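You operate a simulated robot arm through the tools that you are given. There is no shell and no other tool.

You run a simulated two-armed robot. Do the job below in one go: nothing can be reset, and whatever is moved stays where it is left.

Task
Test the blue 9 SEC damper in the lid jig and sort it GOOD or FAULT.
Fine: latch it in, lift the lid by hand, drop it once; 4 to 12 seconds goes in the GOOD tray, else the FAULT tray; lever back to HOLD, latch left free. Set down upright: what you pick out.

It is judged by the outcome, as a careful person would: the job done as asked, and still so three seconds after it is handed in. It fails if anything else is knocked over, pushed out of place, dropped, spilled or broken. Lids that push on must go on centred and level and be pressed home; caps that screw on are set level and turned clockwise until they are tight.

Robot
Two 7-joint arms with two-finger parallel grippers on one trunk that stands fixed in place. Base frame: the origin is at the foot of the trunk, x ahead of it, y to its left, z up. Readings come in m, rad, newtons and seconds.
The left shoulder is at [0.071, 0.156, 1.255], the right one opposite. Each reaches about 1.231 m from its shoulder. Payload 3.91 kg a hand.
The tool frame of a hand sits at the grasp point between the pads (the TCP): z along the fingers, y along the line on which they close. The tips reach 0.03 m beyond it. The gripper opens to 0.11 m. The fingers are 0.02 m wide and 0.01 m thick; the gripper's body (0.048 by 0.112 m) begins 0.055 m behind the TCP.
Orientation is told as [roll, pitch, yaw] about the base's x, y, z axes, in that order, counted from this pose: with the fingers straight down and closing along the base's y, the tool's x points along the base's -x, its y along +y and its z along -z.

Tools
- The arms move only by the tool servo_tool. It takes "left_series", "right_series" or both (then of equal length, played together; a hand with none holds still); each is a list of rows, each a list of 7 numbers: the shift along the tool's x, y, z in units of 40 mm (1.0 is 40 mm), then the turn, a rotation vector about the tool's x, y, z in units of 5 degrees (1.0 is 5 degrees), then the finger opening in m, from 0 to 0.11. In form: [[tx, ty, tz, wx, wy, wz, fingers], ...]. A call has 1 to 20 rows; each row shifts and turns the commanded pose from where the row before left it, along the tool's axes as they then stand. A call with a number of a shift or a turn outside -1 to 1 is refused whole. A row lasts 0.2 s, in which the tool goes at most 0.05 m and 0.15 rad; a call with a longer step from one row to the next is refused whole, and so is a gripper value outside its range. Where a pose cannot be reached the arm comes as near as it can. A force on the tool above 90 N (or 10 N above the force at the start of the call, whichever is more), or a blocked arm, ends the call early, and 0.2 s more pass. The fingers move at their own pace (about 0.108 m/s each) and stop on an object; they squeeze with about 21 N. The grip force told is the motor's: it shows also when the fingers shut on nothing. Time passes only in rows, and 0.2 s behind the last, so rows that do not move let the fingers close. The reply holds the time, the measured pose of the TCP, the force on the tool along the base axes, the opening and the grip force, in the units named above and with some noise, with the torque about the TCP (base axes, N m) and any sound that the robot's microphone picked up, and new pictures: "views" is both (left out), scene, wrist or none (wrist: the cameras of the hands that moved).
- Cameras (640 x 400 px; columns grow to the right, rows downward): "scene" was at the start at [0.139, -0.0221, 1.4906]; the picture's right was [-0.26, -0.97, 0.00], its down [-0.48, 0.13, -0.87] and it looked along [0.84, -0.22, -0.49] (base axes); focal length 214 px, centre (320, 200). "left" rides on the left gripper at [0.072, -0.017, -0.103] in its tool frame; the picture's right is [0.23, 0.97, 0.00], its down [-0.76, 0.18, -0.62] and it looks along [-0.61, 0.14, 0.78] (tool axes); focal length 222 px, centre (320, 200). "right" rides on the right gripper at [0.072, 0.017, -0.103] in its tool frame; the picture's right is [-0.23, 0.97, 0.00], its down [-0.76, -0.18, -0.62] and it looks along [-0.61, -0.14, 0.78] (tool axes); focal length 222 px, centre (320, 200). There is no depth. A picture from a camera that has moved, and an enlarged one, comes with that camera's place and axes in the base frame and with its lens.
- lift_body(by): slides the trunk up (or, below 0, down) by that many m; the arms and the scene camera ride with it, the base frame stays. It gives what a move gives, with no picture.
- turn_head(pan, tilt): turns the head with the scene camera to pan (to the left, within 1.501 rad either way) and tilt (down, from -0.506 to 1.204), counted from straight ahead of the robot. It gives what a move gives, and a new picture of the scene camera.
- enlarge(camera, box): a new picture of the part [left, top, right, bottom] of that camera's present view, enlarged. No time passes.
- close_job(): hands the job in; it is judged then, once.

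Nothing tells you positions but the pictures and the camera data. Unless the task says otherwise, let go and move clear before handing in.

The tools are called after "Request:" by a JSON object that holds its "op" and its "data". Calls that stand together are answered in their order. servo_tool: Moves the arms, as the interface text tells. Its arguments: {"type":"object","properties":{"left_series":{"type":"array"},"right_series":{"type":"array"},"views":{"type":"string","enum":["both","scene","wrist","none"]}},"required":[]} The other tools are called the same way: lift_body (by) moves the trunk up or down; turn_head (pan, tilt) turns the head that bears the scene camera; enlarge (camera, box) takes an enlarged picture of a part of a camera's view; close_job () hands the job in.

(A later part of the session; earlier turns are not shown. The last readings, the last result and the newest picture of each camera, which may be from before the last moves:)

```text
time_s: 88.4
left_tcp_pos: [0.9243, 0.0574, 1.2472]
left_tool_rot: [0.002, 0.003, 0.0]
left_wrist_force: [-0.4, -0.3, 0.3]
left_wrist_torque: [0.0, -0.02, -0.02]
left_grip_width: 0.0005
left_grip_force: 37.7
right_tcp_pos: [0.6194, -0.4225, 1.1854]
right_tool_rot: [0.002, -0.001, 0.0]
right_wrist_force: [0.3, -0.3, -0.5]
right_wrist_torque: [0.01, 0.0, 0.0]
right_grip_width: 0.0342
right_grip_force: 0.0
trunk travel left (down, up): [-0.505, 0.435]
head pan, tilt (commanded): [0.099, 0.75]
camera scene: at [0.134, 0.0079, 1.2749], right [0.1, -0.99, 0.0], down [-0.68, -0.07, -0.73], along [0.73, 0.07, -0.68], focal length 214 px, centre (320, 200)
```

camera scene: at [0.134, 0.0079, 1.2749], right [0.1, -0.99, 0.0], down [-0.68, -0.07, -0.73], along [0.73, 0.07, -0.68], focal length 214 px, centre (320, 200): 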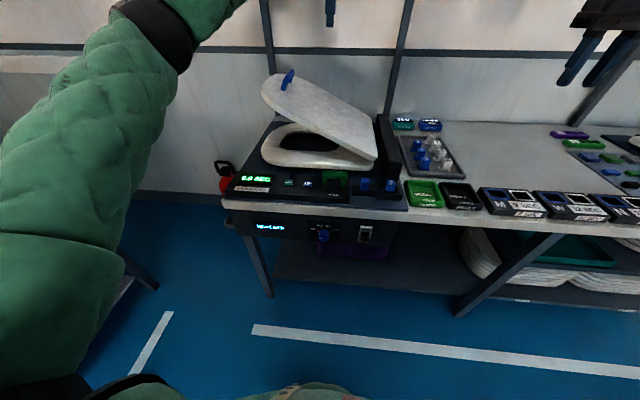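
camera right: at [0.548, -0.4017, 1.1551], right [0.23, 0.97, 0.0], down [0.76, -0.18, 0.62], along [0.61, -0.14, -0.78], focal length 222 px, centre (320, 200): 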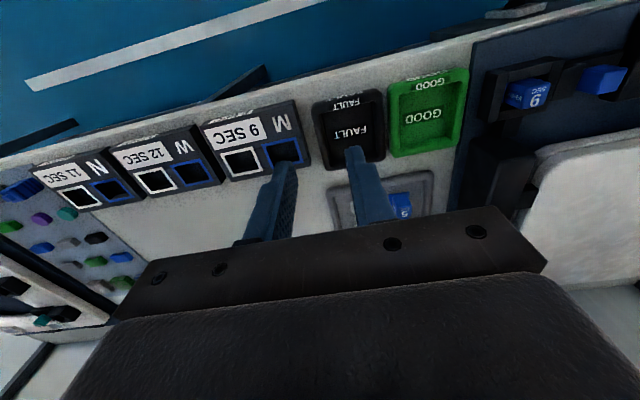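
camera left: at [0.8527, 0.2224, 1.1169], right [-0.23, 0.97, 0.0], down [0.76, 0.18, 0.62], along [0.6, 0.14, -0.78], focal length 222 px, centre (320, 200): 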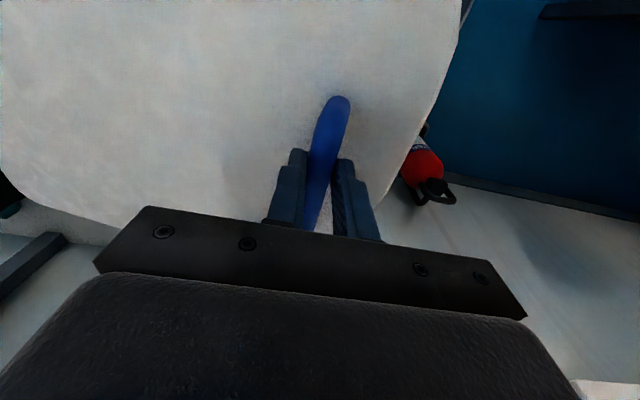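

The bar slipped out of the fingers at about 50° and the lid is sinking slowly. I hold still and watch what it and the timer do.

Request:
{"op": "servo_tool", "data": {"left_series": [[0, 0, 0, 0, 0, 0, 0.03], [0, 0, 0, 0, 0, 0, 0.05]], "views": "both"}}

Request:
{"op": "enlarge", "data": {"camera": "scene", "box": [220, 60, 440, 210]}}

```text
time_s: 89.0
left_tcp_pos: [0.9236, 0.058, 1.247]
left_tool_rot: [0.0, 0.001, 0.001]
left_wrist_force: [0.8, 0.2, -0.1]
left_wrist_torque: [-0.01, -0.01, 0.04]
left_grip_width: 0.05
left_grip_force: 0.1
right_tcp_pos: [0.6169, -0.421, 1.1866]
right_tool_rot: [-0.001, 0.0, 0.001]
right_wrist_force: [-0.2, -0.7, -0.5]
right_wrist_torque: [-0.01, 0.0, -0.01]
right_grip_width: 0.034
right_grip_force: 0.1
trunk travel left (down, up): [-0.505, 0.435]
head pan, tilt (commanded): [0.099, 0.75]
camera scene: at [0.1335, 0.0095, 1.275], right [0.1, -0.99, 0.0], down [-0.68, -0.07, -0.73], along [0.73, 0.07, -0.68], focal length 214 px, centre (320, 200)
camera left: at [0.8511, 0.0408, 1.3508], right [-0.23, 0.97, 0.0], down [0.76, 0.18, 0.62], along [0.6, 0.14, -0.78], focal length 222 px, centre (320, 200)
```

scene: 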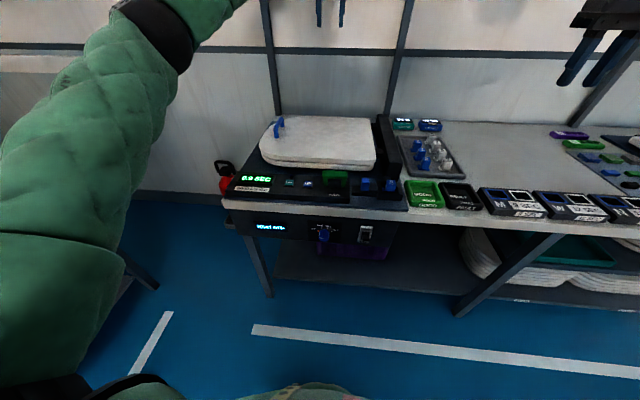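
left: 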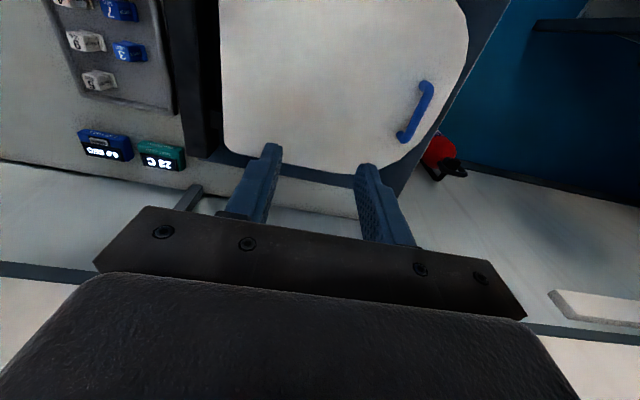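

```text
2.67 times, centred on (330, 135) of scene
camera zoom: at [0.1335, 0.0095, 1.275], right [0.1, -0.99, 0.0], down [-0.68, -0.07, -0.73], along [0.73, 0.07, -0.68], focal length 572 px, centre (293, 373)
```

zoom: 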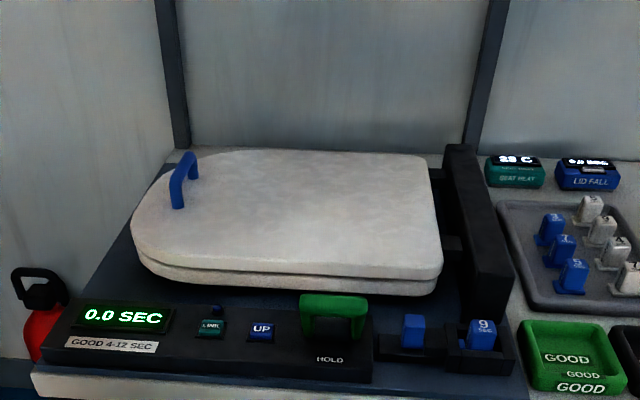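

The lid fell shut (timer still at 0.0, nothing else moved): the hand had drifted outward along the bar because my arc radius was too large (true hinge is about y -0.12). I go back to the handle, to grip it deeper this time.

Request:
{"op": "servo_tool", "data": {"left_series": [[0, 0.614, 0.709, 0, 0, 0, 0.05], [0, 0.614, 0.709, 0, 0, 0, 0.05], [0, 0.614, 0.709, 0, 0, 0, 0.05], [0, 0.614, 0.709, 0, 0, 0, 0.05], [0, 0.614, 0.709, 0, 0, 0, 0.05], [0, 0.614, 0.709, 0, 0, 0, 0.05], [0, 0.614, 0.709, 0, 0, 0, 0.05], [0, 0.614, 0.709, 0, 0, 0, 0.05], [0, 0, 0, 0, 0, 0, 0.05]], "views": "both"}}

Request:
{"op": "enlarge", "data": {"camera": "left", "box": [220, 60, 420, 220]}}

Request:
{"op": "enlarge", "data": {"camera": "scene", "box": [300, 100, 460, 210]}}

```text
time_s: 91.0
left_tcp_pos: [0.9246, 0.2549, 1.0207]
left_tool_rot: [0.001, 0.0, 0.0]
left_wrist_force: [0.0, -1.2, 0.5]
left_wrist_torque: [0.0, -0.01, 0.0]
left_grip_width: 0.0499
left_grip_force: 0.0
right_tcp_pos: [0.6169, -0.4231, 1.1859]
right_tool_rot: [0.002, 0.0, 0.0]
right_wrist_force: [0.3, 0.3, 0.4]
right_wrist_torque: [0.02, -0.01, 0.01]
right_grip_width: 0.0338
right_grip_force: 0.0
trunk travel left (down, up): [-0.505, 0.435]
head pan, tilt (commanded): [0.099, 0.75]
camera scene: at [0.1334, 0.0086, 1.275], right [0.1, -0.99, 0.0], down [-0.68, -0.07, -0.73], along [0.73, 0.07, -0.68], focal length 214 px, centre (320, 200)
camera left: at [0.852, 0.2374, 1.1244], right [-0.23, 0.97, 0.0], down [0.76, 0.18, 0.62], along [0.6, 0.14, -0.78], focal length 222 px, centre (320, 200)
```

scene: 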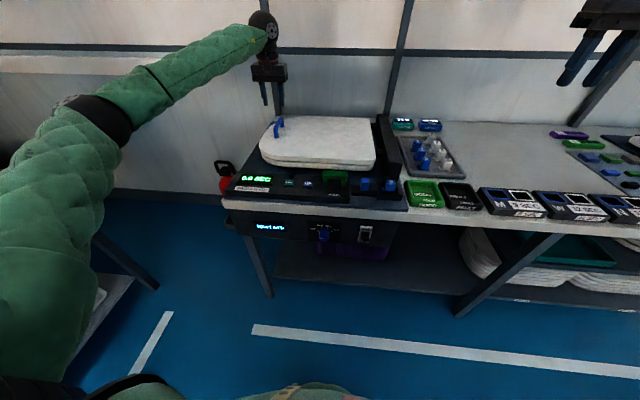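
left: 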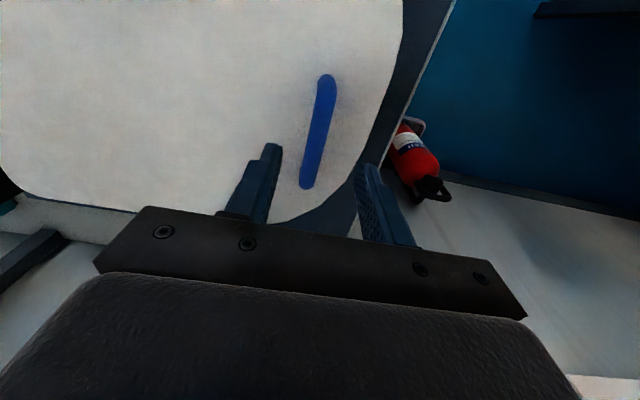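

```text
2.50 times, centred on (320, 140) of left
camera zoom: at [0.852, 0.2374, 1.1244], right [-0.23, 0.97, 0.0], down [0.76, 0.18, 0.62], along [0.6, 0.14, -0.78], focal length 555 px, centre (320, 350)
```

zoom: 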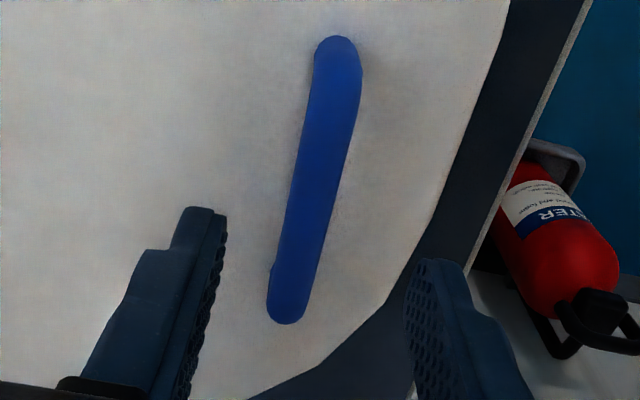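

```text
3.64 times, centred on (380, 155) of scene
camera zoom: at [0.1334, 0.0086, 1.275], right [0.1, -0.99, 0.0], down [-0.68, -0.07, -0.73], along [0.73, 0.07, -0.68], focal length 780 px, centre (102, 364)
```

zoom: 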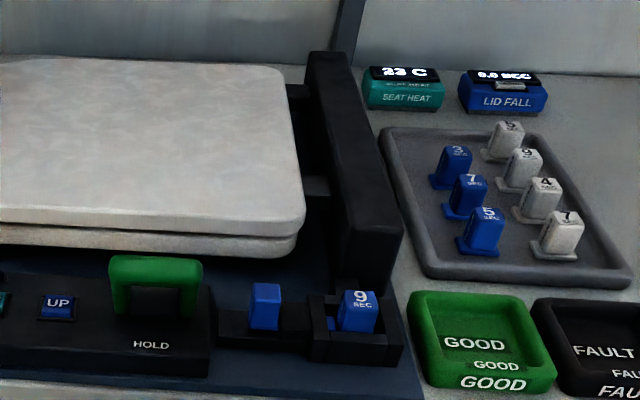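

All is in order. I zoom in to measure the bar's apparent width and so its height above the lid.

Request:
{"op": "enlarge", "data": {"camera": "left", "box": [290, 65, 350, 105]}}

Request:
{"op": "enlarge", "data": {"camera": "scene", "box": [255, 95, 335, 175]}}

```text
10.00 times, centred on (320, 85) of left
camera zoom: at [0.852, 0.2374, 1.1244], right [-0.23, 0.97, 0.0], down [0.76, 0.18, 0.62], along [0.6, 0.14, -0.78], focal length 2221 px, centre (320, 1350)
```

zoom: 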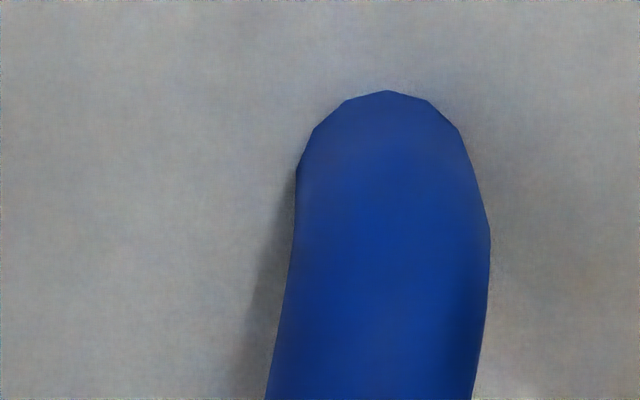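

```text
5.00 times, centred on (295, 135) of scene
camera zoom: at [0.1334, 0.0086, 1.275], right [0.1, -0.99, 0.0], down [-0.68, -0.07, -0.73], along [0.73, 0.07, -0.68], focal length 1072 px, centre (445, 525)
```

zoom: 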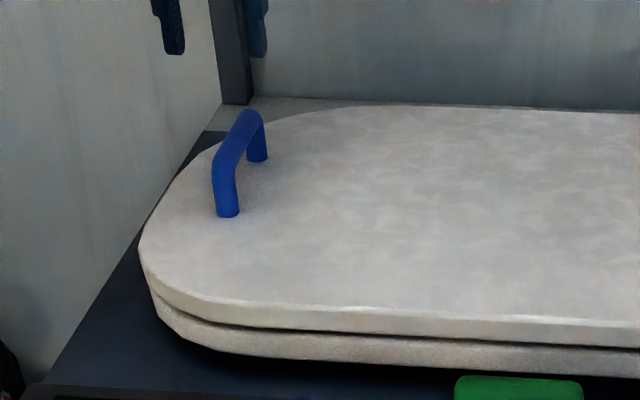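

The bar's centre is nearer z 0.913, so my first grip held it only by the very tips. I now lower to z 0.927 for a deeper grip and close.

Request:
{"op": "servo_tool", "data": {"left_series": [[0, -0.0375, 0.779, 0, 0, 0, 0.05], [0, 0, 0.779, 0, 0, 0, 0.05], [0, 0, 0.779, 0, 0, 0, 0.05], [0, 0, 0, 0, 0, 0, 0.04], [0, 0, 0, 0, 0, 0, 0.0], [0, 0, 0, 0, 0, 0, 0.0], [0, 0, 0, 0, 0, 0, 0.0]], "views": "wrist"}}

Request:
{"op": "enlarge", "data": {"camera": "left", "box": [220, 60, 420, 220]}}

```text
time_s: 92.6
left_tcp_pos: [0.9225, 0.2555, 0.9264]
left_tool_rot: [0.001, 0.001, 0.002]
left_wrist_force: [-1.5, 27.4, 4.6]
left_wrist_torque: [0.32, -0.23, -0.07]
left_grip_width: 0.0177
left_grip_force: 45.2
right_tcp_pos: [0.6188, -0.4212, 1.187]
right_tool_rot: [-0.003, -0.003, 0.002]
right_wrist_force: [0.9, 0.6, 0.4]
right_wrist_torque: [-0.03, 0.01, 0.01]
right_grip_width: 0.0338
right_grip_force: 0.1
trunk travel left (down, up): [-0.505, 0.435]
head pan, tilt (commanded): [0.099, 0.75]
camera left: at [0.8506, 0.2376, 1.03], right [-0.23, 0.97, 0.0], down [0.76, 0.18, 0.62], along [0.6, 0.14, -0.78], focal length 222 px, centre (320, 200)
```

left: 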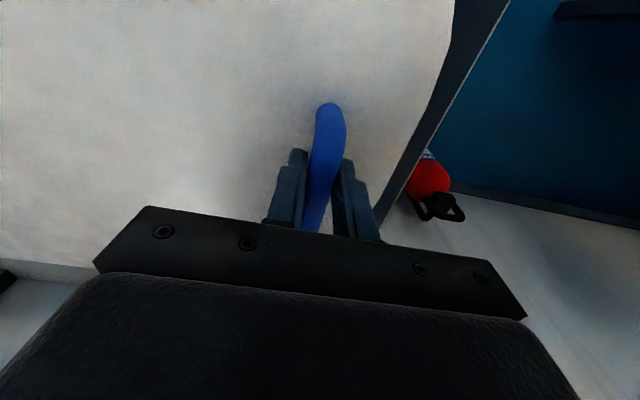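

```text
2.50 times, centred on (320, 140) of left
camera zoom: at [0.8506, 0.2376, 1.03], right [-0.23, 0.97, 0.0], down [0.76, 0.18, 0.62], along [0.6, 0.14, -0.78], focal length 555 px, centre (320, 350)
```

zoom: 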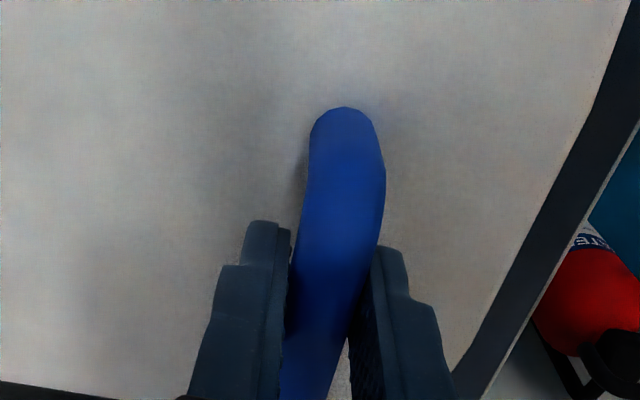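

The bar is gripped deeper; the +27 N side force shows the bar is 2.5 mm further left than I set, which I correct in the first step. I lift the first 12 degrees.

Request:
{"op": "servo_tool", "data": {"left_series": [[0, 0.0, -0.492, 0, 0, 0, 0.0], [0, -0.088, -0.488, 0, 0, 0, 0.0], [0, -0.114, -0.483, 0, 0, 0, 0.0], [0, -0.139, -0.476, 0, 0, 0, 0.0]], "views": "wrist"}}

Request:
{"op": "enlarge", "data": {"camera": "left", "box": [220, 60, 420, 220]}}

```text
time_s: 93.6
left_tcp_pos: [0.9232, 0.2388, 1.0033]
left_tool_rot: [0.002, 0.003, -0.001]
left_wrist_force: [-6.7, 7.2, -4.9]
left_wrist_torque: [0.08, -0.86, 0.21]
left_grip_width: 0.0177
left_grip_force: 44.9
right_tcp_pos: [0.6165, -0.4223, 1.1854]
right_tool_rot: [0.002, -0.001, 0.002]
right_wrist_force: [-0.1, 0.2, 1.3]
right_wrist_torque: [-0.03, -0.01, 0.02]
right_grip_width: 0.034
right_grip_force: 0.0
trunk travel left (down, up): [-0.505, 0.435]
head pan, tilt (commanded): [0.099, 0.75]
camera left: at [0.8506, 0.2209, 1.1081], right [-0.23, 0.97, 0.0], down [0.76, 0.18, 0.62], along [0.61, 0.14, -0.78], focal length 222 px, centre (320, 200)
```

left: 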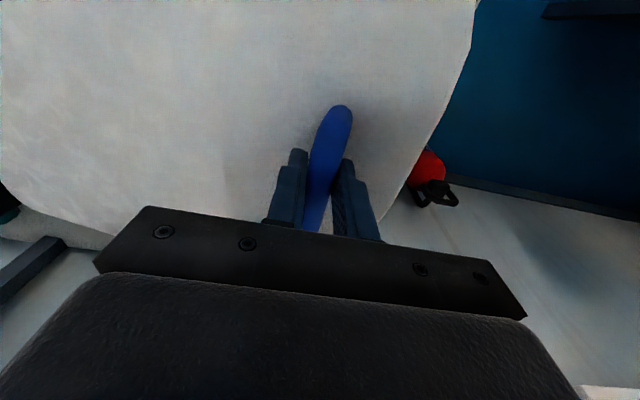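

```text
2.50 times, centred on (320, 140) of left
camera zoom: at [0.8506, 0.2209, 1.1081], right [-0.23, 0.97, 0.0], down [0.76, 0.18, 0.62], along [0.61, 0.14, -0.78], focal length 555 px, centre (320, 350)
```

zoom: 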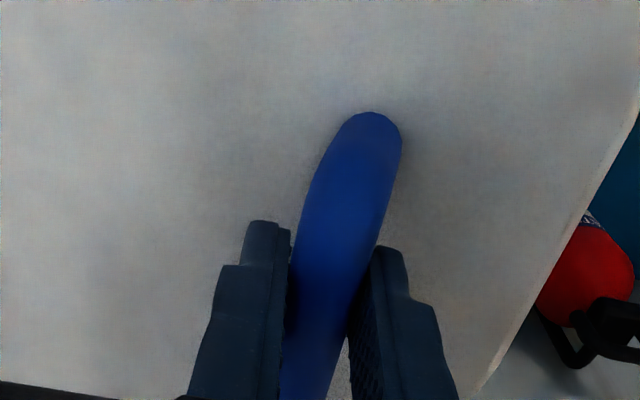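

Forces are small now, so the arc fits. I continue with the next steps.

Request:
{"op": "servo_tool", "data": {"left_series": [[0, -0.164, -0.468, 0, 0, 0, 0.0], [0, -0.188, -0.459, 0, 0, 0, 0.0], [0, -0.2115, -0.4485, 0, 0, 0, 0.0], [0, -0.235, -0.437, 0, 0, 0, 0.0]], "views": "wrist"}}

Request:
{"op": "enlarge", "data": {"camera": "left", "box": [220, 60, 420, 220]}}

```text
time_s: 94.6
left_tcp_pos: [0.9227, 0.206, 1.0777]
left_tool_rot: [-0.001, 0.001, -0.001]
left_wrist_force: [-30.5, 1.4, -6.7]
left_wrist_torque: [-0.01, -0.26, 0.49]
left_grip_width: 0.0176
left_grip_force: 44.3
right_tcp_pos: [0.6154, -0.4234, 1.1878]
right_tool_rot: [0.0, -0.002, 0.0]
right_wrist_force: [-0.3, 0.6, 0.2]
right_wrist_torque: [-0.02, -0.02, -0.01]
right_grip_width: 0.0342
right_grip_force: 0.0
trunk travel left (down, up): [-0.505, 0.435]
head pan, tilt (commanded): [0.099, 0.75]
camera left: at [0.851, 0.1886, 1.1818], right [-0.23, 0.97, 0.0], down [0.76, 0.18, 0.62], along [0.61, 0.14, -0.78], focal length 222 px, centre (320, 200)
```

left: 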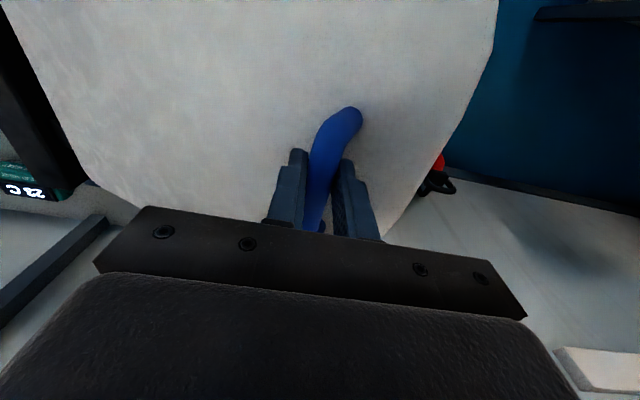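

```text
2.50 times, centred on (320, 140) of left
camera zoom: at [0.851, 0.1886, 1.1818], right [-0.23, 0.97, 0.0], down [0.76, 0.18, 0.62], along [0.61, 0.14, -0.78], focal length 555 px, centre (320, 350)
```

zoom: 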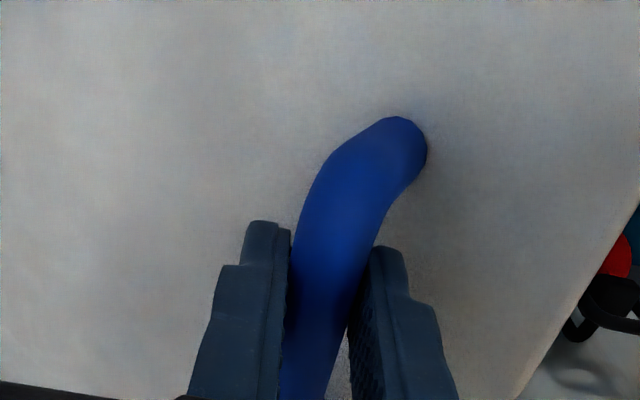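

The bar stays put in the fingers; a force of -30 N along x suggests a small x offset, which I ease by 1.5 mm while continuing.

Request:
{"op": "servo_tool", "data": {"left_series": [[0.04, -0.257, -0.424, 0, 0, 0, 0.0], [0.01, -0.279, -0.41, 0, 0, 0, 0.0], [0, -0.3, -0.395, 0, 0, 0, 0.0], [0, -0.32, -0.379, 0, 0, 0, 0.0]], "views": "wrist"}}

Request:
{"op": "enlarge", "data": {"camera": "left", "box": [220, 60, 420, 220]}}

```text
time_s: 95.6
left_tcp_pos: [0.9215, 0.1626, 1.1396]
left_tool_rot: [0.001, 0.002, 0.001]
left_wrist_force: [7.5, 10.4, 2.1]
left_wrist_torque: [0.19, -1.37, 0.49]
left_grip_width: 0.0175
left_grip_force: 44.6
right_tcp_pos: [0.6181, -0.421, 1.1861]
right_tool_rot: [0.0, -0.002, -0.001]
right_wrist_force: [0.7, -0.2, -0.1]
right_wrist_torque: [0.0, -0.01, 0.03]
right_grip_width: 0.0337
right_grip_force: 0.0
trunk travel left (down, up): [-0.505, 0.435]
head pan, tilt (commanded): [0.099, 0.75]
camera left: at [0.8513, 0.1451, 1.2447], right [-0.23, 0.97, 0.0], down [0.76, 0.18, 0.62], along [0.61, 0.14, -0.78], focal length 222 px, centre (320, 200)
```

left: 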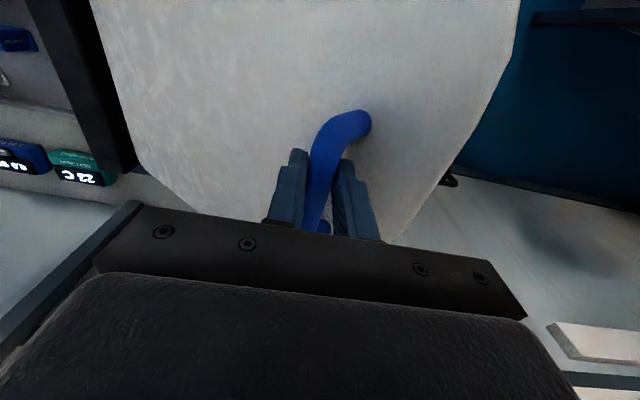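

```text
2.50 times, centred on (320, 140) of left
camera zoom: at [0.8513, 0.1451, 1.2447], right [-0.23, 0.97, 0.0], down [0.76, 0.18, 0.62], along [0.61, 0.14, -0.78], focal length 555 px, centre (320, 350)
```

zoom: 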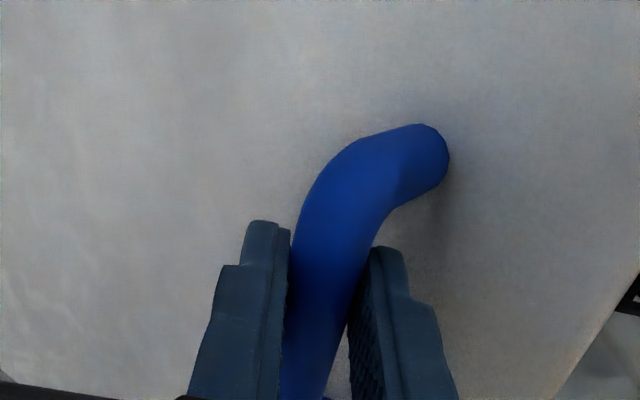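

The lid is at about 36° with small forces. I go on.

Request:
{"op": "servo_tool", "data": {"left_series": [[0, -0.34, -0.3615, 0, 0, 0, 0.0], [0, -0.358, -0.3435, 0, 0, 0, 0.0], [0, -0.3755, -0.3245, 0, 0, 0, 0.0], [0, -0.392, -0.304, 0, 0, 0, 0.0]], "views": "wrist"}}

Request:
{"op": "enlarge", "data": {"camera": "left", "box": [220, 60, 420, 220]}}

```text
time_s: 96.6
left_tcp_pos: [0.9231, 0.107, 1.1955]
left_tool_rot: [-0.001, 0.004, 0.002]
left_wrist_force: [25.2, 22.5, 20.0]
left_wrist_torque: [0.46, -0.71, 0.54]
left_grip_width: 0.018
left_grip_force: 45.1
right_tcp_pos: [0.6183, -0.4199, 1.1868]
right_tool_rot: [-0.002, 0.001, 0.0]
right_wrist_force: [0.1, -0.3, -0.2]
right_wrist_torque: [-0.02, 0.0, 0.01]
right_grip_width: 0.0341
right_grip_force: 0.0
trunk travel left (down, up): [-0.505, 0.435]
head pan, tilt (commanded): [0.099, 0.75]
camera left: at [0.8507, 0.0878, 1.2995], right [-0.23, 0.97, 0.0], down [0.76, 0.18, 0.62], along [0.61, 0.14, -0.78], focal length 222 px, centre (320, 200)
```

left: 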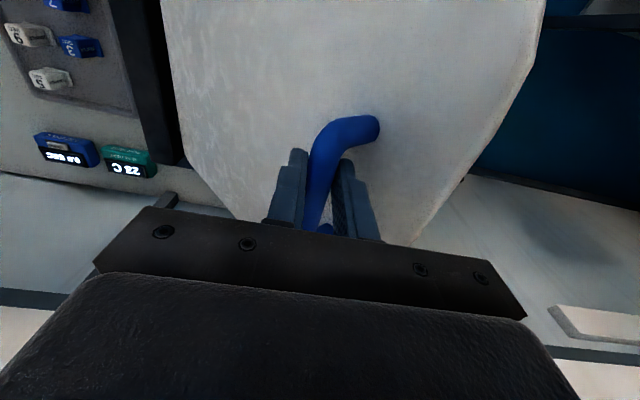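

```text
2.50 times, centred on (320, 140) of left
camera zoom: at [0.8507, 0.0878, 1.2995], right [-0.23, 0.97, 0.0], down [0.76, 0.18, 0.62], along [0.61, 0.14, -0.78], focal length 555 px, centre (320, 350)
```

zoom: 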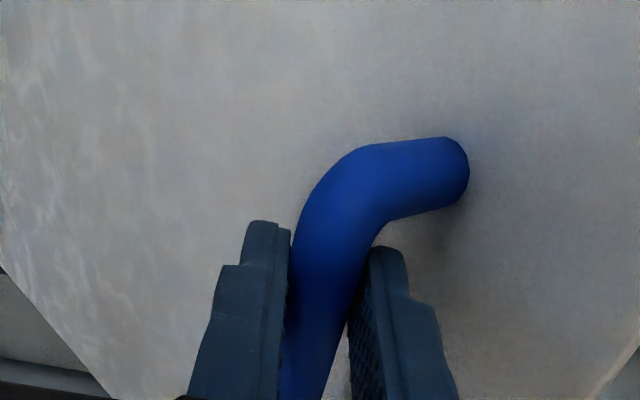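

The lid is at about 48°; the outward push of ~30 N tells me to widen the arc by 2 mm. I correct and continue.

Request:
{"op": "servo_tool", "data": {"left_series": [[-0.025, -0.367, -0.3135, 0, 0, 0, 0.0], [0, -0.41, -0.272, 0, 0, 0, 0.0], [0, -0.4345, -0.2395, 0, 0, 0, 0.0]], "views": "wrist"}}

Request:
{"op": "enlarge", "data": {"camera": "left", "box": [220, 60, 420, 220]}}

```text
time_s: 97.4
left_tcp_pos: [0.9218, 0.0535, 1.2282]
left_tool_rot: [0.0, 0.003, 0.002]
left_wrist_force: [18.4, 12.9, 16.5]
left_wrist_torque: [0.17, -1.08, 0.76]
left_grip_width: 0.0176
left_grip_force: 45.2
right_tcp_pos: [0.6189, -0.4214, 1.1858]
right_tool_rot: [0.0, -0.001, 0.001]
right_wrist_force: [-0.4, -0.7, 0.4]
right_wrist_torque: [0.02, 0.0, 0.01]
right_grip_width: 0.034
right_grip_force: 0.3
trunk travel left (down, up): [-0.505, 0.435]
head pan, tilt (commanded): [0.099, 0.75]
camera left: at [0.8504, 0.0366, 1.3321], right [-0.23, 0.97, 0.0], down [0.76, 0.18, 0.62], along [0.61, 0.14, -0.78], focal length 222 px, centre (320, 200)
```

left: 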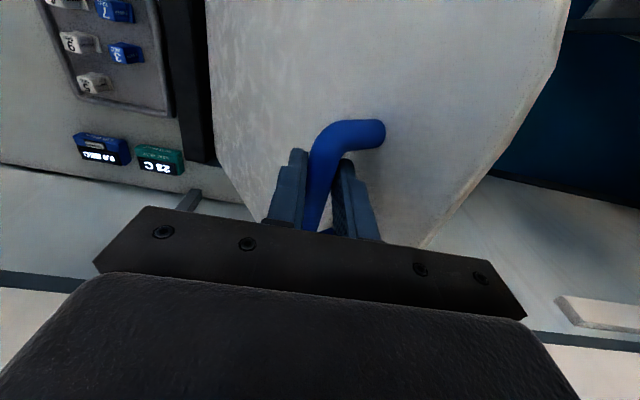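

```text
2.50 times, centred on (320, 140) of left
camera zoom: at [0.8504, 0.0366, 1.3321], right [-0.23, 0.97, 0.0], down [0.76, 0.18, 0.62], along [0.61, 0.14, -0.78], focal length 555 px, centre (320, 350)
```

zoom: 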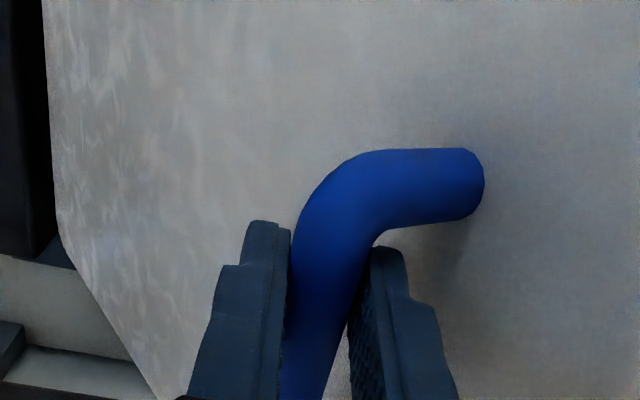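

The lid is at about 57° and still well held. I continue three steps at a time, listening for a catch.

Request:
{"op": "servo_tool", "data": {"left_series": [[-0.02, -0.43, -0.237, 0, 0, 0, 0.0], [0, -0.45, -0.203, 0, 0, 0, 0.0], [0, -0.4665, -0.169, 0, 0, 0, 0.0]], "views": "both"}}

Request:
{"op": "enlarge", "data": {"camera": "left", "box": [220, 60, 420, 220]}}

```text
time_s: 98.2
left_tcp_pos: [0.9218, -0.0014, 1.2516]
left_tool_rot: [0.001, 0.0, 0.001]
left_wrist_force: [-2.0, 6.8, 8.3]
left_wrist_torque: [0.21, -0.28, 0.84]
left_grip_width: 0.0178
left_grip_force: 45.1
right_tcp_pos: [0.6179, -0.422, 1.1863]
right_tool_rot: [0.0, -0.001, 0.0]
right_wrist_force: [0.1, 0.1, 0.0]
right_wrist_torque: [0.04, 0.0, -0.01]
right_grip_width: 0.0341
right_grip_force: 0.1
trunk travel left (down, up): [-0.505, 0.435]
head pan, tilt (commanded): [0.099, 0.75]
camera scene: at [0.1325, 0.009, 1.2751], right [0.1, -0.99, 0.0], down [-0.68, -0.07, -0.73], along [0.73, 0.07, -0.68], focal length 214 px, centre (320, 200)
camera left: at [0.8504, -0.0184, 1.3561], right [-0.23, 0.97, 0.0], down [0.76, 0.18, 0.62], along [0.61, 0.14, -0.78], focal length 222 px, centre (320, 200)
```

scene: 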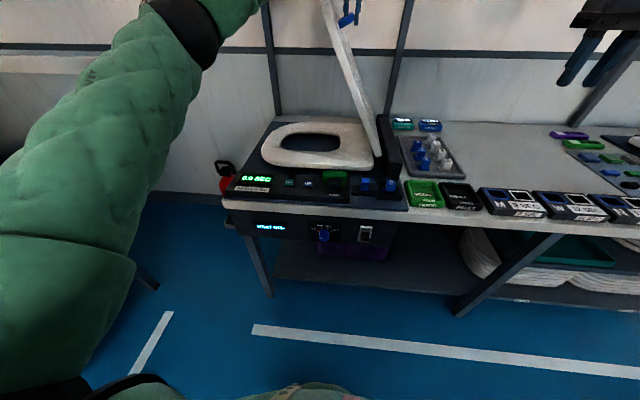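
left: 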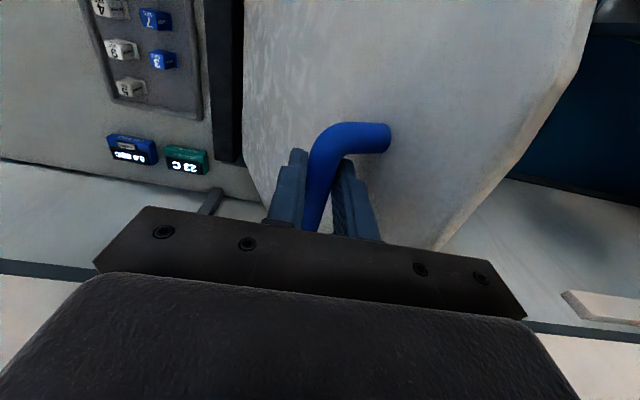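

```text
2.50 times, centred on (320, 140) of left
camera zoom: at [0.8504, -0.0184, 1.3561], right [-0.23, 0.97, 0.0], down [0.76, 0.18, 0.62], along [0.61, 0.14, -0.78], focal length 555 px, centre (320, 350)
```

zoom: 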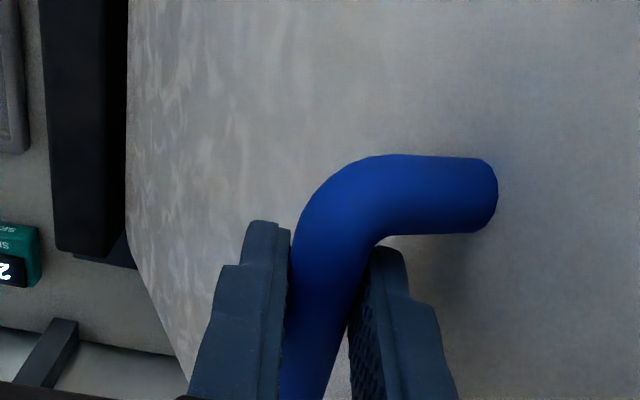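

The lid is at about 66°. I continue with smaller portions.

Request:
{"op": "servo_tool", "data": {"left_series": [[0, -0.475, -0.1545, 0, 0, 0, 0.0], [0, -0.482, -0.1245, 0, 0, 0, 0.0]], "views": "scene"}}

Request:
{"op": "enlarge", "data": {"camera": "scene", "box": [220, 0, 440, 210]}}

```text
time_s: 98.8
left_tcp_pos: [0.9225, -0.0387, 1.263]
left_tool_rot: [-0.001, 0.0, 0.0]
left_wrist_force: [-10.0, 1.5, -2.4]
left_wrist_torque: [-0.2, -0.59, 0.9]
left_grip_width: 0.018
left_grip_force: 44.6
right_tcp_pos: [0.6159, -0.4217, 1.1871]
right_tool_rot: [0.0, -0.001, 0.001]
right_wrist_force: [-1.0, -0.4, 0.4]
right_wrist_torque: [0.03, -0.01, 0.01]
right_grip_width: 0.0338
right_grip_force: 0.0
trunk travel left (down, up): [-0.505, 0.435]
head pan, tilt (commanded): [0.099, 0.75]
camera scene: at [0.1325, 0.0092, 1.2749], right [0.1, -0.99, 0.0], down [-0.68, -0.07, -0.73], along [0.73, 0.07, -0.68], focal length 214 px, centre (320, 200)
```

scene: 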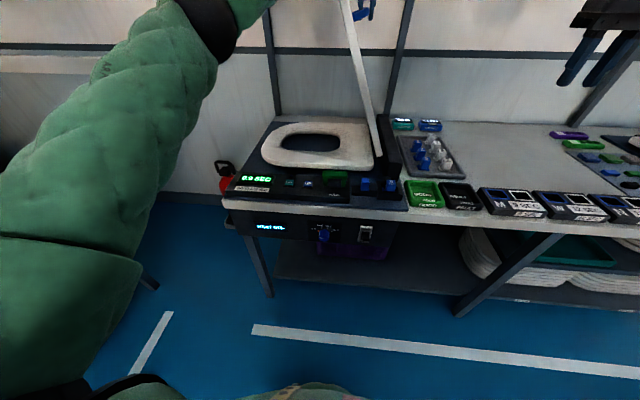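

```text
1.90 times, centred on (330, 105) of scene
camera zoom: at [0.1325, 0.0092, 1.2749], right [0.1, -0.99, 0.0], down [-0.68, -0.07, -0.73], along [0.73, 0.07, -0.68], focal length 408 px, centre (301, 381)
```

zoom: 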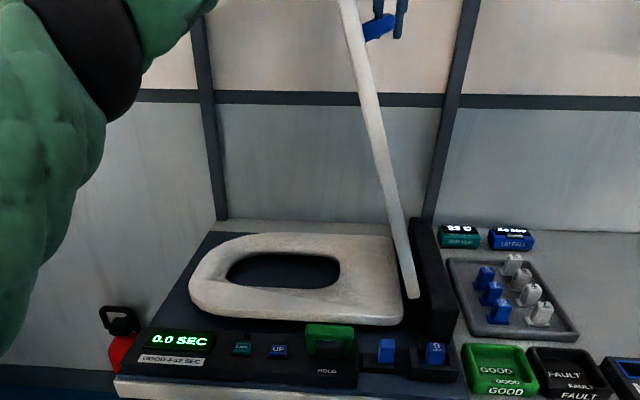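

The lid is at about 72° and seen nearly edge-on. I continue toward upright, watching for a stop or a click.

Request:
{"op": "servo_tool", "data": {"left_series": [[0, -0.487, -0.099, 0, 0, 0, 0.0], [0, -0.4915, -0.074, 0, 0, 0, 0.0]], "views": "both"}}

Request:
{"op": "enlarge", "data": {"camera": "scene", "box": [220, 0, 440, 210]}}

```text
time_s: 99.4
left_tcp_pos: [0.9243, -0.0771, 1.2702]
left_tool_rot: [0.0, 0.003, 0.002]
left_wrist_force: [-4.2, 3.1, 7.3]
left_wrist_torque: [-0.18, -0.48, 0.93]
left_grip_width: 0.0177
left_grip_force: 45.1
right_tcp_pos: [0.6171, -0.421, 1.1861]
right_tool_rot: [0.0, -0.001, 0.0]
right_wrist_force: [0.1, 0.1, 0.4]
right_wrist_torque: [0.02, 0.02, -0.01]
right_grip_width: 0.0338
right_grip_force: 0.1
trunk travel left (down, up): [-0.505, 0.435]
head pan, tilt (commanded): [0.099, 0.75]
camera scene: at [0.1326, 0.0093, 1.2752], right [0.1, -0.99, 0.0], down [-0.68, -0.07, -0.73], along [0.73, 0.07, -0.68], focal length 214 px, centre (320, 200)
camera left: at [0.8506, -0.0931, 1.3747], right [-0.23, 0.97, 0.0], down [0.76, 0.18, 0.62], along [0.61, 0.14, -0.78], focal length 222 px, centre (320, 200)
```

scene: 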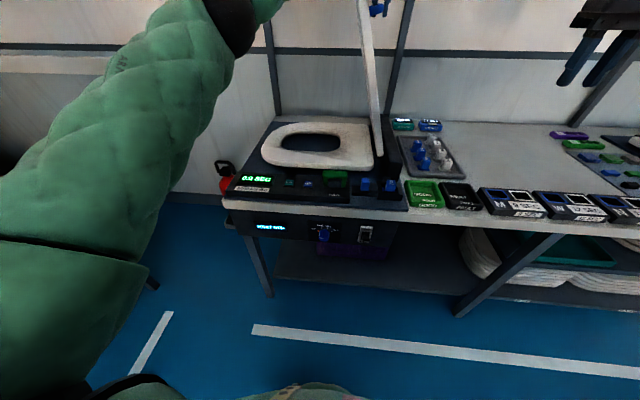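
left: 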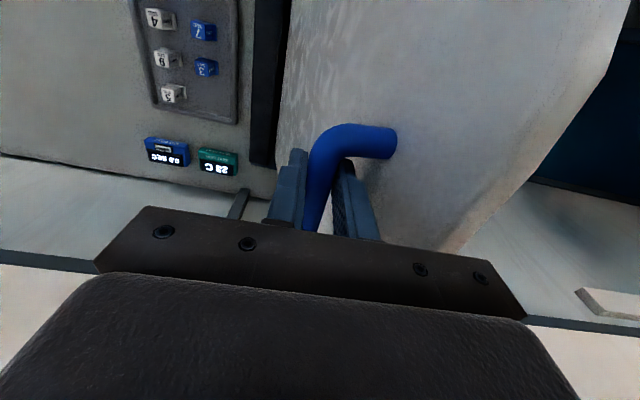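

```text
1.90 times, centred on (330, 105) of scene
camera zoom: at [0.1326, 0.0093, 1.2752], right [0.1, -0.99, 0.0], down [-0.68, -0.07, -0.73], along [0.73, 0.07, -0.68], focal length 408 px, centre (301, 381)
```

zoom: 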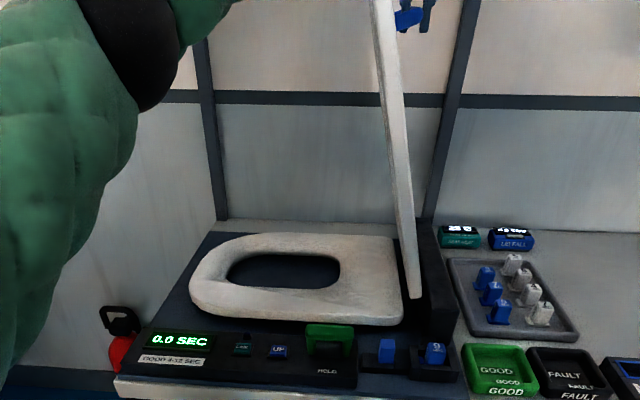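

The lid is at about 78°. I take two more steps, watching for the catch.

Request:
{"op": "servo_tool", "data": {"left_series": [[0, -0.4, -0.035, 0, 0, 0, 0.0], [0, -0.4, -0.02, 0, 0, 0, 0.0]], "views": "scene"}}

Request:
{"op": "enlarge", "data": {"camera": "scene", "box": [220, 0, 440, 210]}}

```text
time_s: 100.0
left_tcp_pos: [0.9223, -0.1029, 1.2735]
left_tool_rot: [-0.003, 0.005, 0.004]
left_wrist_force: [-12.6, 27.9, 2.8]
left_wrist_torque: [0.23, -0.83, 0.87]
left_grip_width: 0.0178
left_grip_force: 45.6
right_tcp_pos: [0.6169, -0.4178, 1.1876]
right_tool_rot: [-0.002, 0.0, 0.001]
right_wrist_force: [0.3, 0.2, 0.0]
right_wrist_torque: [-0.01, 0.01, -0.03]
right_grip_width: 0.0341
right_grip_force: 0.0
trunk travel left (down, up): [-0.505, 0.435]
head pan, tilt (commanded): [0.099, 0.75]
camera scene: at [0.1324, 0.0142, 1.2749], right [0.1, -0.99, 0.0], down [-0.68, -0.07, -0.73], along [0.73, 0.07, -0.68], focal length 214 px, centre (320, 200)
```

scene: 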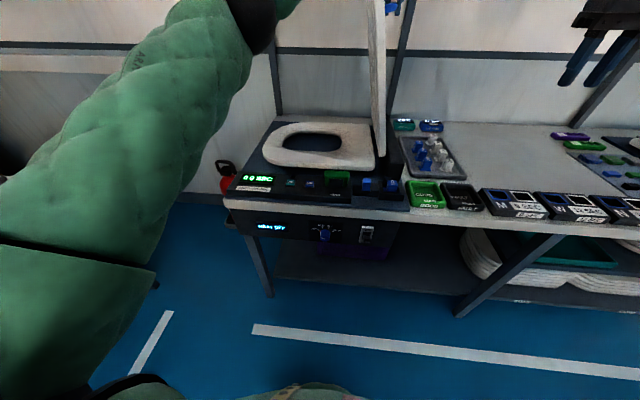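

```text
1.90 times, centred on (330, 105) of scene
camera zoom: at [0.1324, 0.0142, 1.2749], right [0.1, -0.99, 0.0], down [-0.68, -0.07, -0.73], along [0.73, 0.07, -0.68], focal length 408 px, centre (301, 381)
```

zoom: 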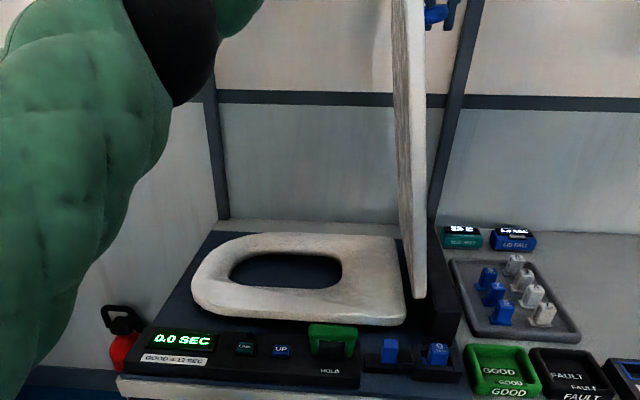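

Resistance (28 N) appears at about 82°: this looks like the upper stop. I press slightly more and look at the panel.

Request:
{"op": "servo_tool", "data": {"left_series": [[0, -0.08, 0, 0, 0, 0, 0.0], [0, 0, 0, 0, 0, 0, 0.0]], "views": "scene"}}

Request:
{"op": "enlarge", "data": {"camera": "scene", "box": [220, 160, 400, 210]}}

Request:
{"op": "enlarge", "data": {"camera": "scene", "box": [340, 0, 440, 200]}}

```text
time_s: 100.6
left_tcp_pos: [0.9235, -0.1032, 1.2749]
left_tool_rot: [-0.003, 0.002, 0.004]
left_wrist_force: [-29.0, 68.7, -14.8]
left_wrist_torque: [0.64, 0.64, 0.8]
left_grip_width: 0.0176
left_grip_force: 44.4
right_tcp_pos: [0.615, -0.4164, 1.1891]
right_tool_rot: [-0.005, -0.001, -0.001]
right_wrist_force: [0.0, 0.2, 0.1]
right_wrist_torque: [0.03, -0.02, 0.0]
right_grip_width: 0.0339
right_grip_force: 0.0
trunk travel left (down, up): [-0.505, 0.435]
head pan, tilt (commanded): [0.099, 0.75]
camera scene: at [0.1315, 0.0172, 1.2748], right [0.1, -0.99, 0.01], down [-0.68, -0.07, -0.73], along [0.73, 0.07, -0.68], focal length 214 px, centre (320, 200)
```

scene: 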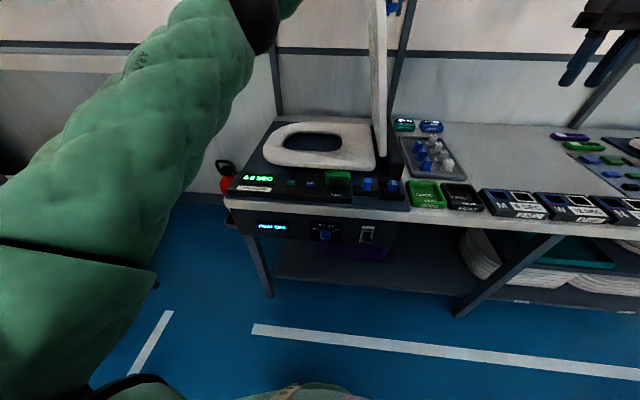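

```text
3.56 times, centred on (310, 185) of scene
camera zoom: at [0.1315, 0.0172, 1.2748], right [0.1, -0.99, 0.01], down [-0.68, -0.07, -0.73], along [0.73, 0.07, -0.68], focal length 763 px, centre (356, 253)
```

zoom: 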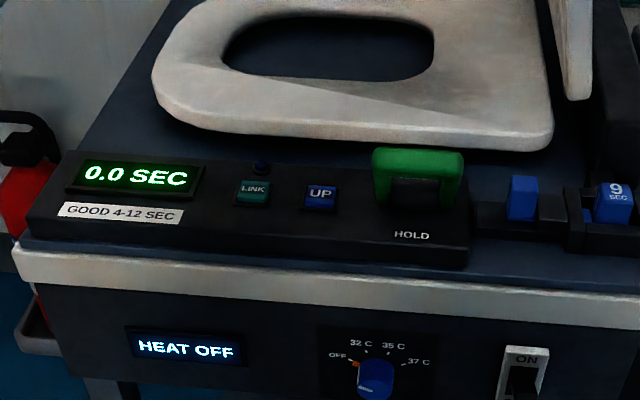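

```text
2.00 times, centred on (390, 100) of scene
camera zoom: at [0.1315, 0.0172, 1.2748], right [0.1, -0.99, 0.01], down [-0.68, -0.07, -0.73], along [0.73, 0.07, -0.68], focal length 429 px, centre (180, 400)
```

zoom: 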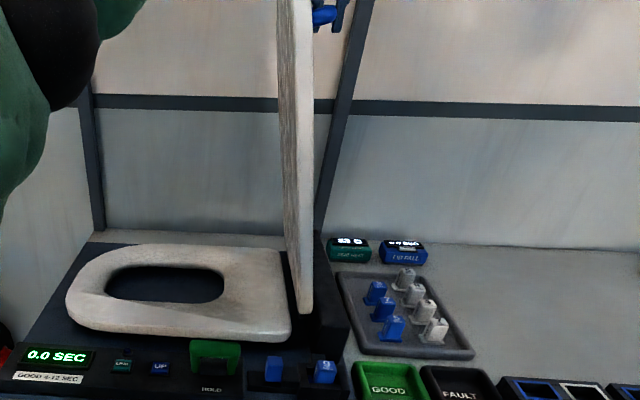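

The lid is hard against its upper stop. I ease off and pull back gently a few millimetres to feel whether the HOLD catch has it.

Request:
{"op": "servo_tool", "data": {"left_series": [[0, 0.1, 0, 0, 0, 0, 0.0], [0, 0.1, 0, 0, 0, 0, 0.0], [0, 0, 0, 0, 0, 0, 0.0]], "views": "none"}}

Request:
{"op": "servo_tool", "data": {"left_series": [[0, 0.075, 0, 0, 0, 0, 0.0], [0, 0.075, 0, 0, 0, 0, 0.0], [0, 0, 0, 0, 0, 0, 0.0]], "views": "wrist"}}

```text
time_s: 101.4
left_tcp_pos: [0.9225, -0.1016, 1.2741]
left_tool_rot: [-0.004, 0.0, -0.003]
left_wrist_force: [-7.4, 30.1, -0.9]
left_wrist_torque: [0.21, -0.18, 0.7]
left_grip_width: 0.0177
left_grip_force: 45.2
right_tcp_pos: [0.6166, -0.4198, 1.188]
right_tool_rot: [-0.001, -0.002, -0.002]
right_wrist_force: [-0.6, -0.4, 1.0]
right_wrist_torque: [0.01, 0.01, -0.01]
right_grip_width: 0.034
right_grip_force: 0.1
trunk travel left (down, up): [-0.505, 0.435]
head pan, tilt (commanded): [0.099, 0.75]
```

```text
time_s: 102.2
left_tcp_pos: [0.9224, -0.0981, 1.2735]
left_tool_rot: [0.0, 0.001, -0.002]
left_wrist_force: [3.1, 3.2, 12.8]
left_wrist_torque: [0.28, -0.24, 0.83]
left_grip_width: 0.0176
left_grip_force: 45.3
right_tcp_pos: [0.6167, -0.4212, 1.1869]
right_tool_rot: [0.0, -0.001, 0.0]
right_wrist_force: [0.5, 0.1, -0.3]
right_wrist_torque: [-0.02, -0.02, -0.01]
right_grip_width: 0.034
right_grip_force: 0.0
trunk travel left (down, up): [-0.505, 0.435]
head pan, tilt (commanded): [0.099, 0.75]
camera left: at [0.8507, -0.1157, 1.377], right [-0.23, 0.97, 0.0], down [0.76, 0.18, 0.62], along [0.61, 0.14, -0.78], focal length 222 px, centre (320, 200)
```

left: 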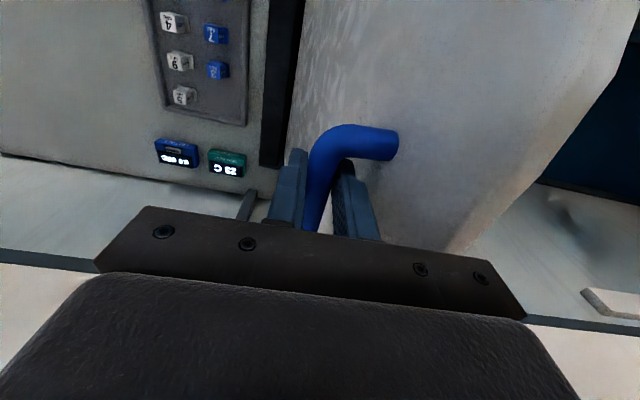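

So far it follows freely. I pull another 6 mm to find whether a catch engages.

Request:
{"op": "servo_tool", "data": {"left_series": [[0, 0.075, 0, 0, 0, 0, 0.0], [0, 0.075, 0, 0, 0, 0, 0.0], [0, 0, 0, 0, 0, 0, 0.0]], "views": "none"}}

```text
time_s: 103.0
left_tcp_pos: [0.9228, -0.0926, 1.2726]
left_tool_rot: [0.0, 0.002, 0.0]
left_wrist_force: [-2.0, 2.4, 8.1]
left_wrist_torque: [0.01, -0.09, 0.88]
left_grip_width: 0.0174
left_grip_force: 44.5
right_tcp_pos: [0.6167, -0.4222, 1.1879]
right_tool_rot: [0.001, -0.002, 0.001]
right_wrist_force: [0.1, 0.1, -1.0]
right_wrist_torque: [0.0, -0.01, 0.0]
right_grip_width: 0.0339
right_grip_force: 0.0
trunk travel left (down, up): [-0.505, 0.435]
head pan, tilt (commanded): [0.099, 0.75]
```

Still free. I pull back a further 12 mm slowly, keeping hold of the bar.

Request:
{"op": "servo_tool", "data": {"left_series": [[0, 0.1, 0.005, 0, 0, 0, 0.0], [0, 0.1, 0.005, 0, 0, 0, 0.0], [0, 0.1, 0.01, 0, 0, 0, 0.0], [0, 0, 0, 0, 0, 0, 0.0]], "views": "both"}}

Request:
{"op": "enlarge", "data": {"camera": "scene", "box": [220, 0, 440, 210]}}

```text
time_s: 104.0
left_tcp_pos: [0.9218, -0.0808, 1.2714]
left_tool_rot: [0.002, 0.003, -0.003]
left_wrist_force: [-17.1, -1.0, -11.0]
left_wrist_torque: [0.0, 0.53, 0.89]
left_grip_width: 0.0176
left_grip_force: 44.8
right_tcp_pos: [0.6172, -0.4208, 1.185]
right_tool_rot: [0.0, -0.001, 0.0]
right_wrist_force: [-0.3, 0.3, -0.3]
right_wrist_torque: [-0.01, -0.02, -0.03]
right_grip_width: 0.0339
right_grip_force: 0.1
trunk travel left (down, up): [-0.505, 0.435]
head pan, tilt (commanded): [0.099, 0.75]
camera scene: at [0.1326, 0.0089, 1.2749], right [0.1, -0.99, 0.0], down [-0.68, -0.07, -0.73], along [0.73, 0.07, -0.68], focal length 214 px, centre (320, 200)
camera left: at [0.851, -0.0982, 1.3748], right [-0.23, 0.97, 0.0], down [0.76, 0.18, 0.62], along [0.6, 0.14, -0.78], focal length 222 px, centre (320, 200)
```

scene: 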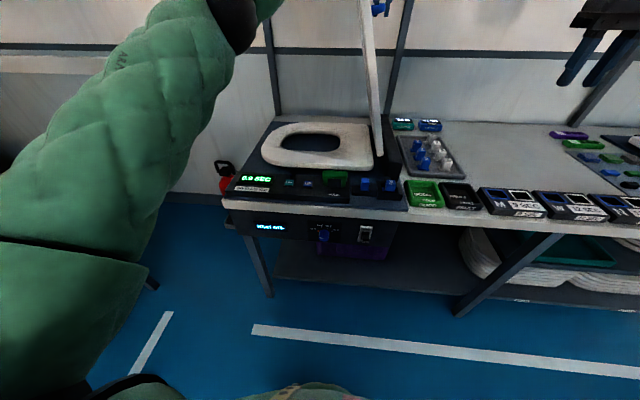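
left: 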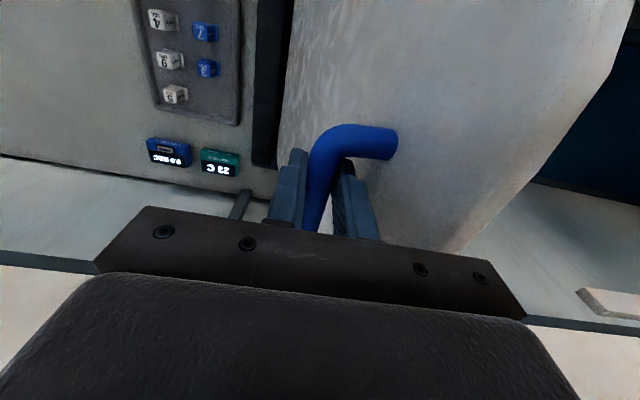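

```text
1.90 times, centred on (330, 105) of scene
camera zoom: at [0.1326, 0.0089, 1.2749], right [0.1, -0.99, 0.0], down [-0.68, -0.07, -0.73], along [0.73, 0.07, -0.68], focal length 408 px, centre (301, 381)
```

zoom: 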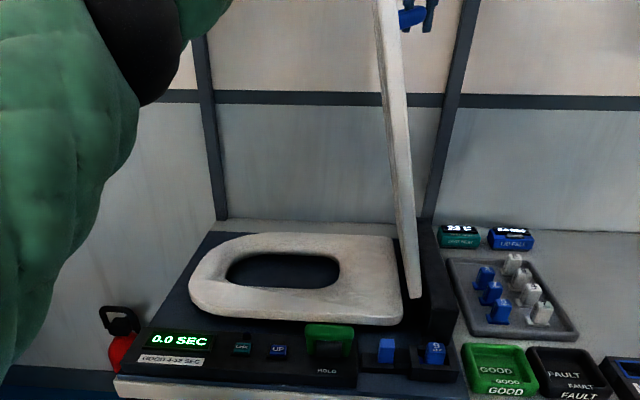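

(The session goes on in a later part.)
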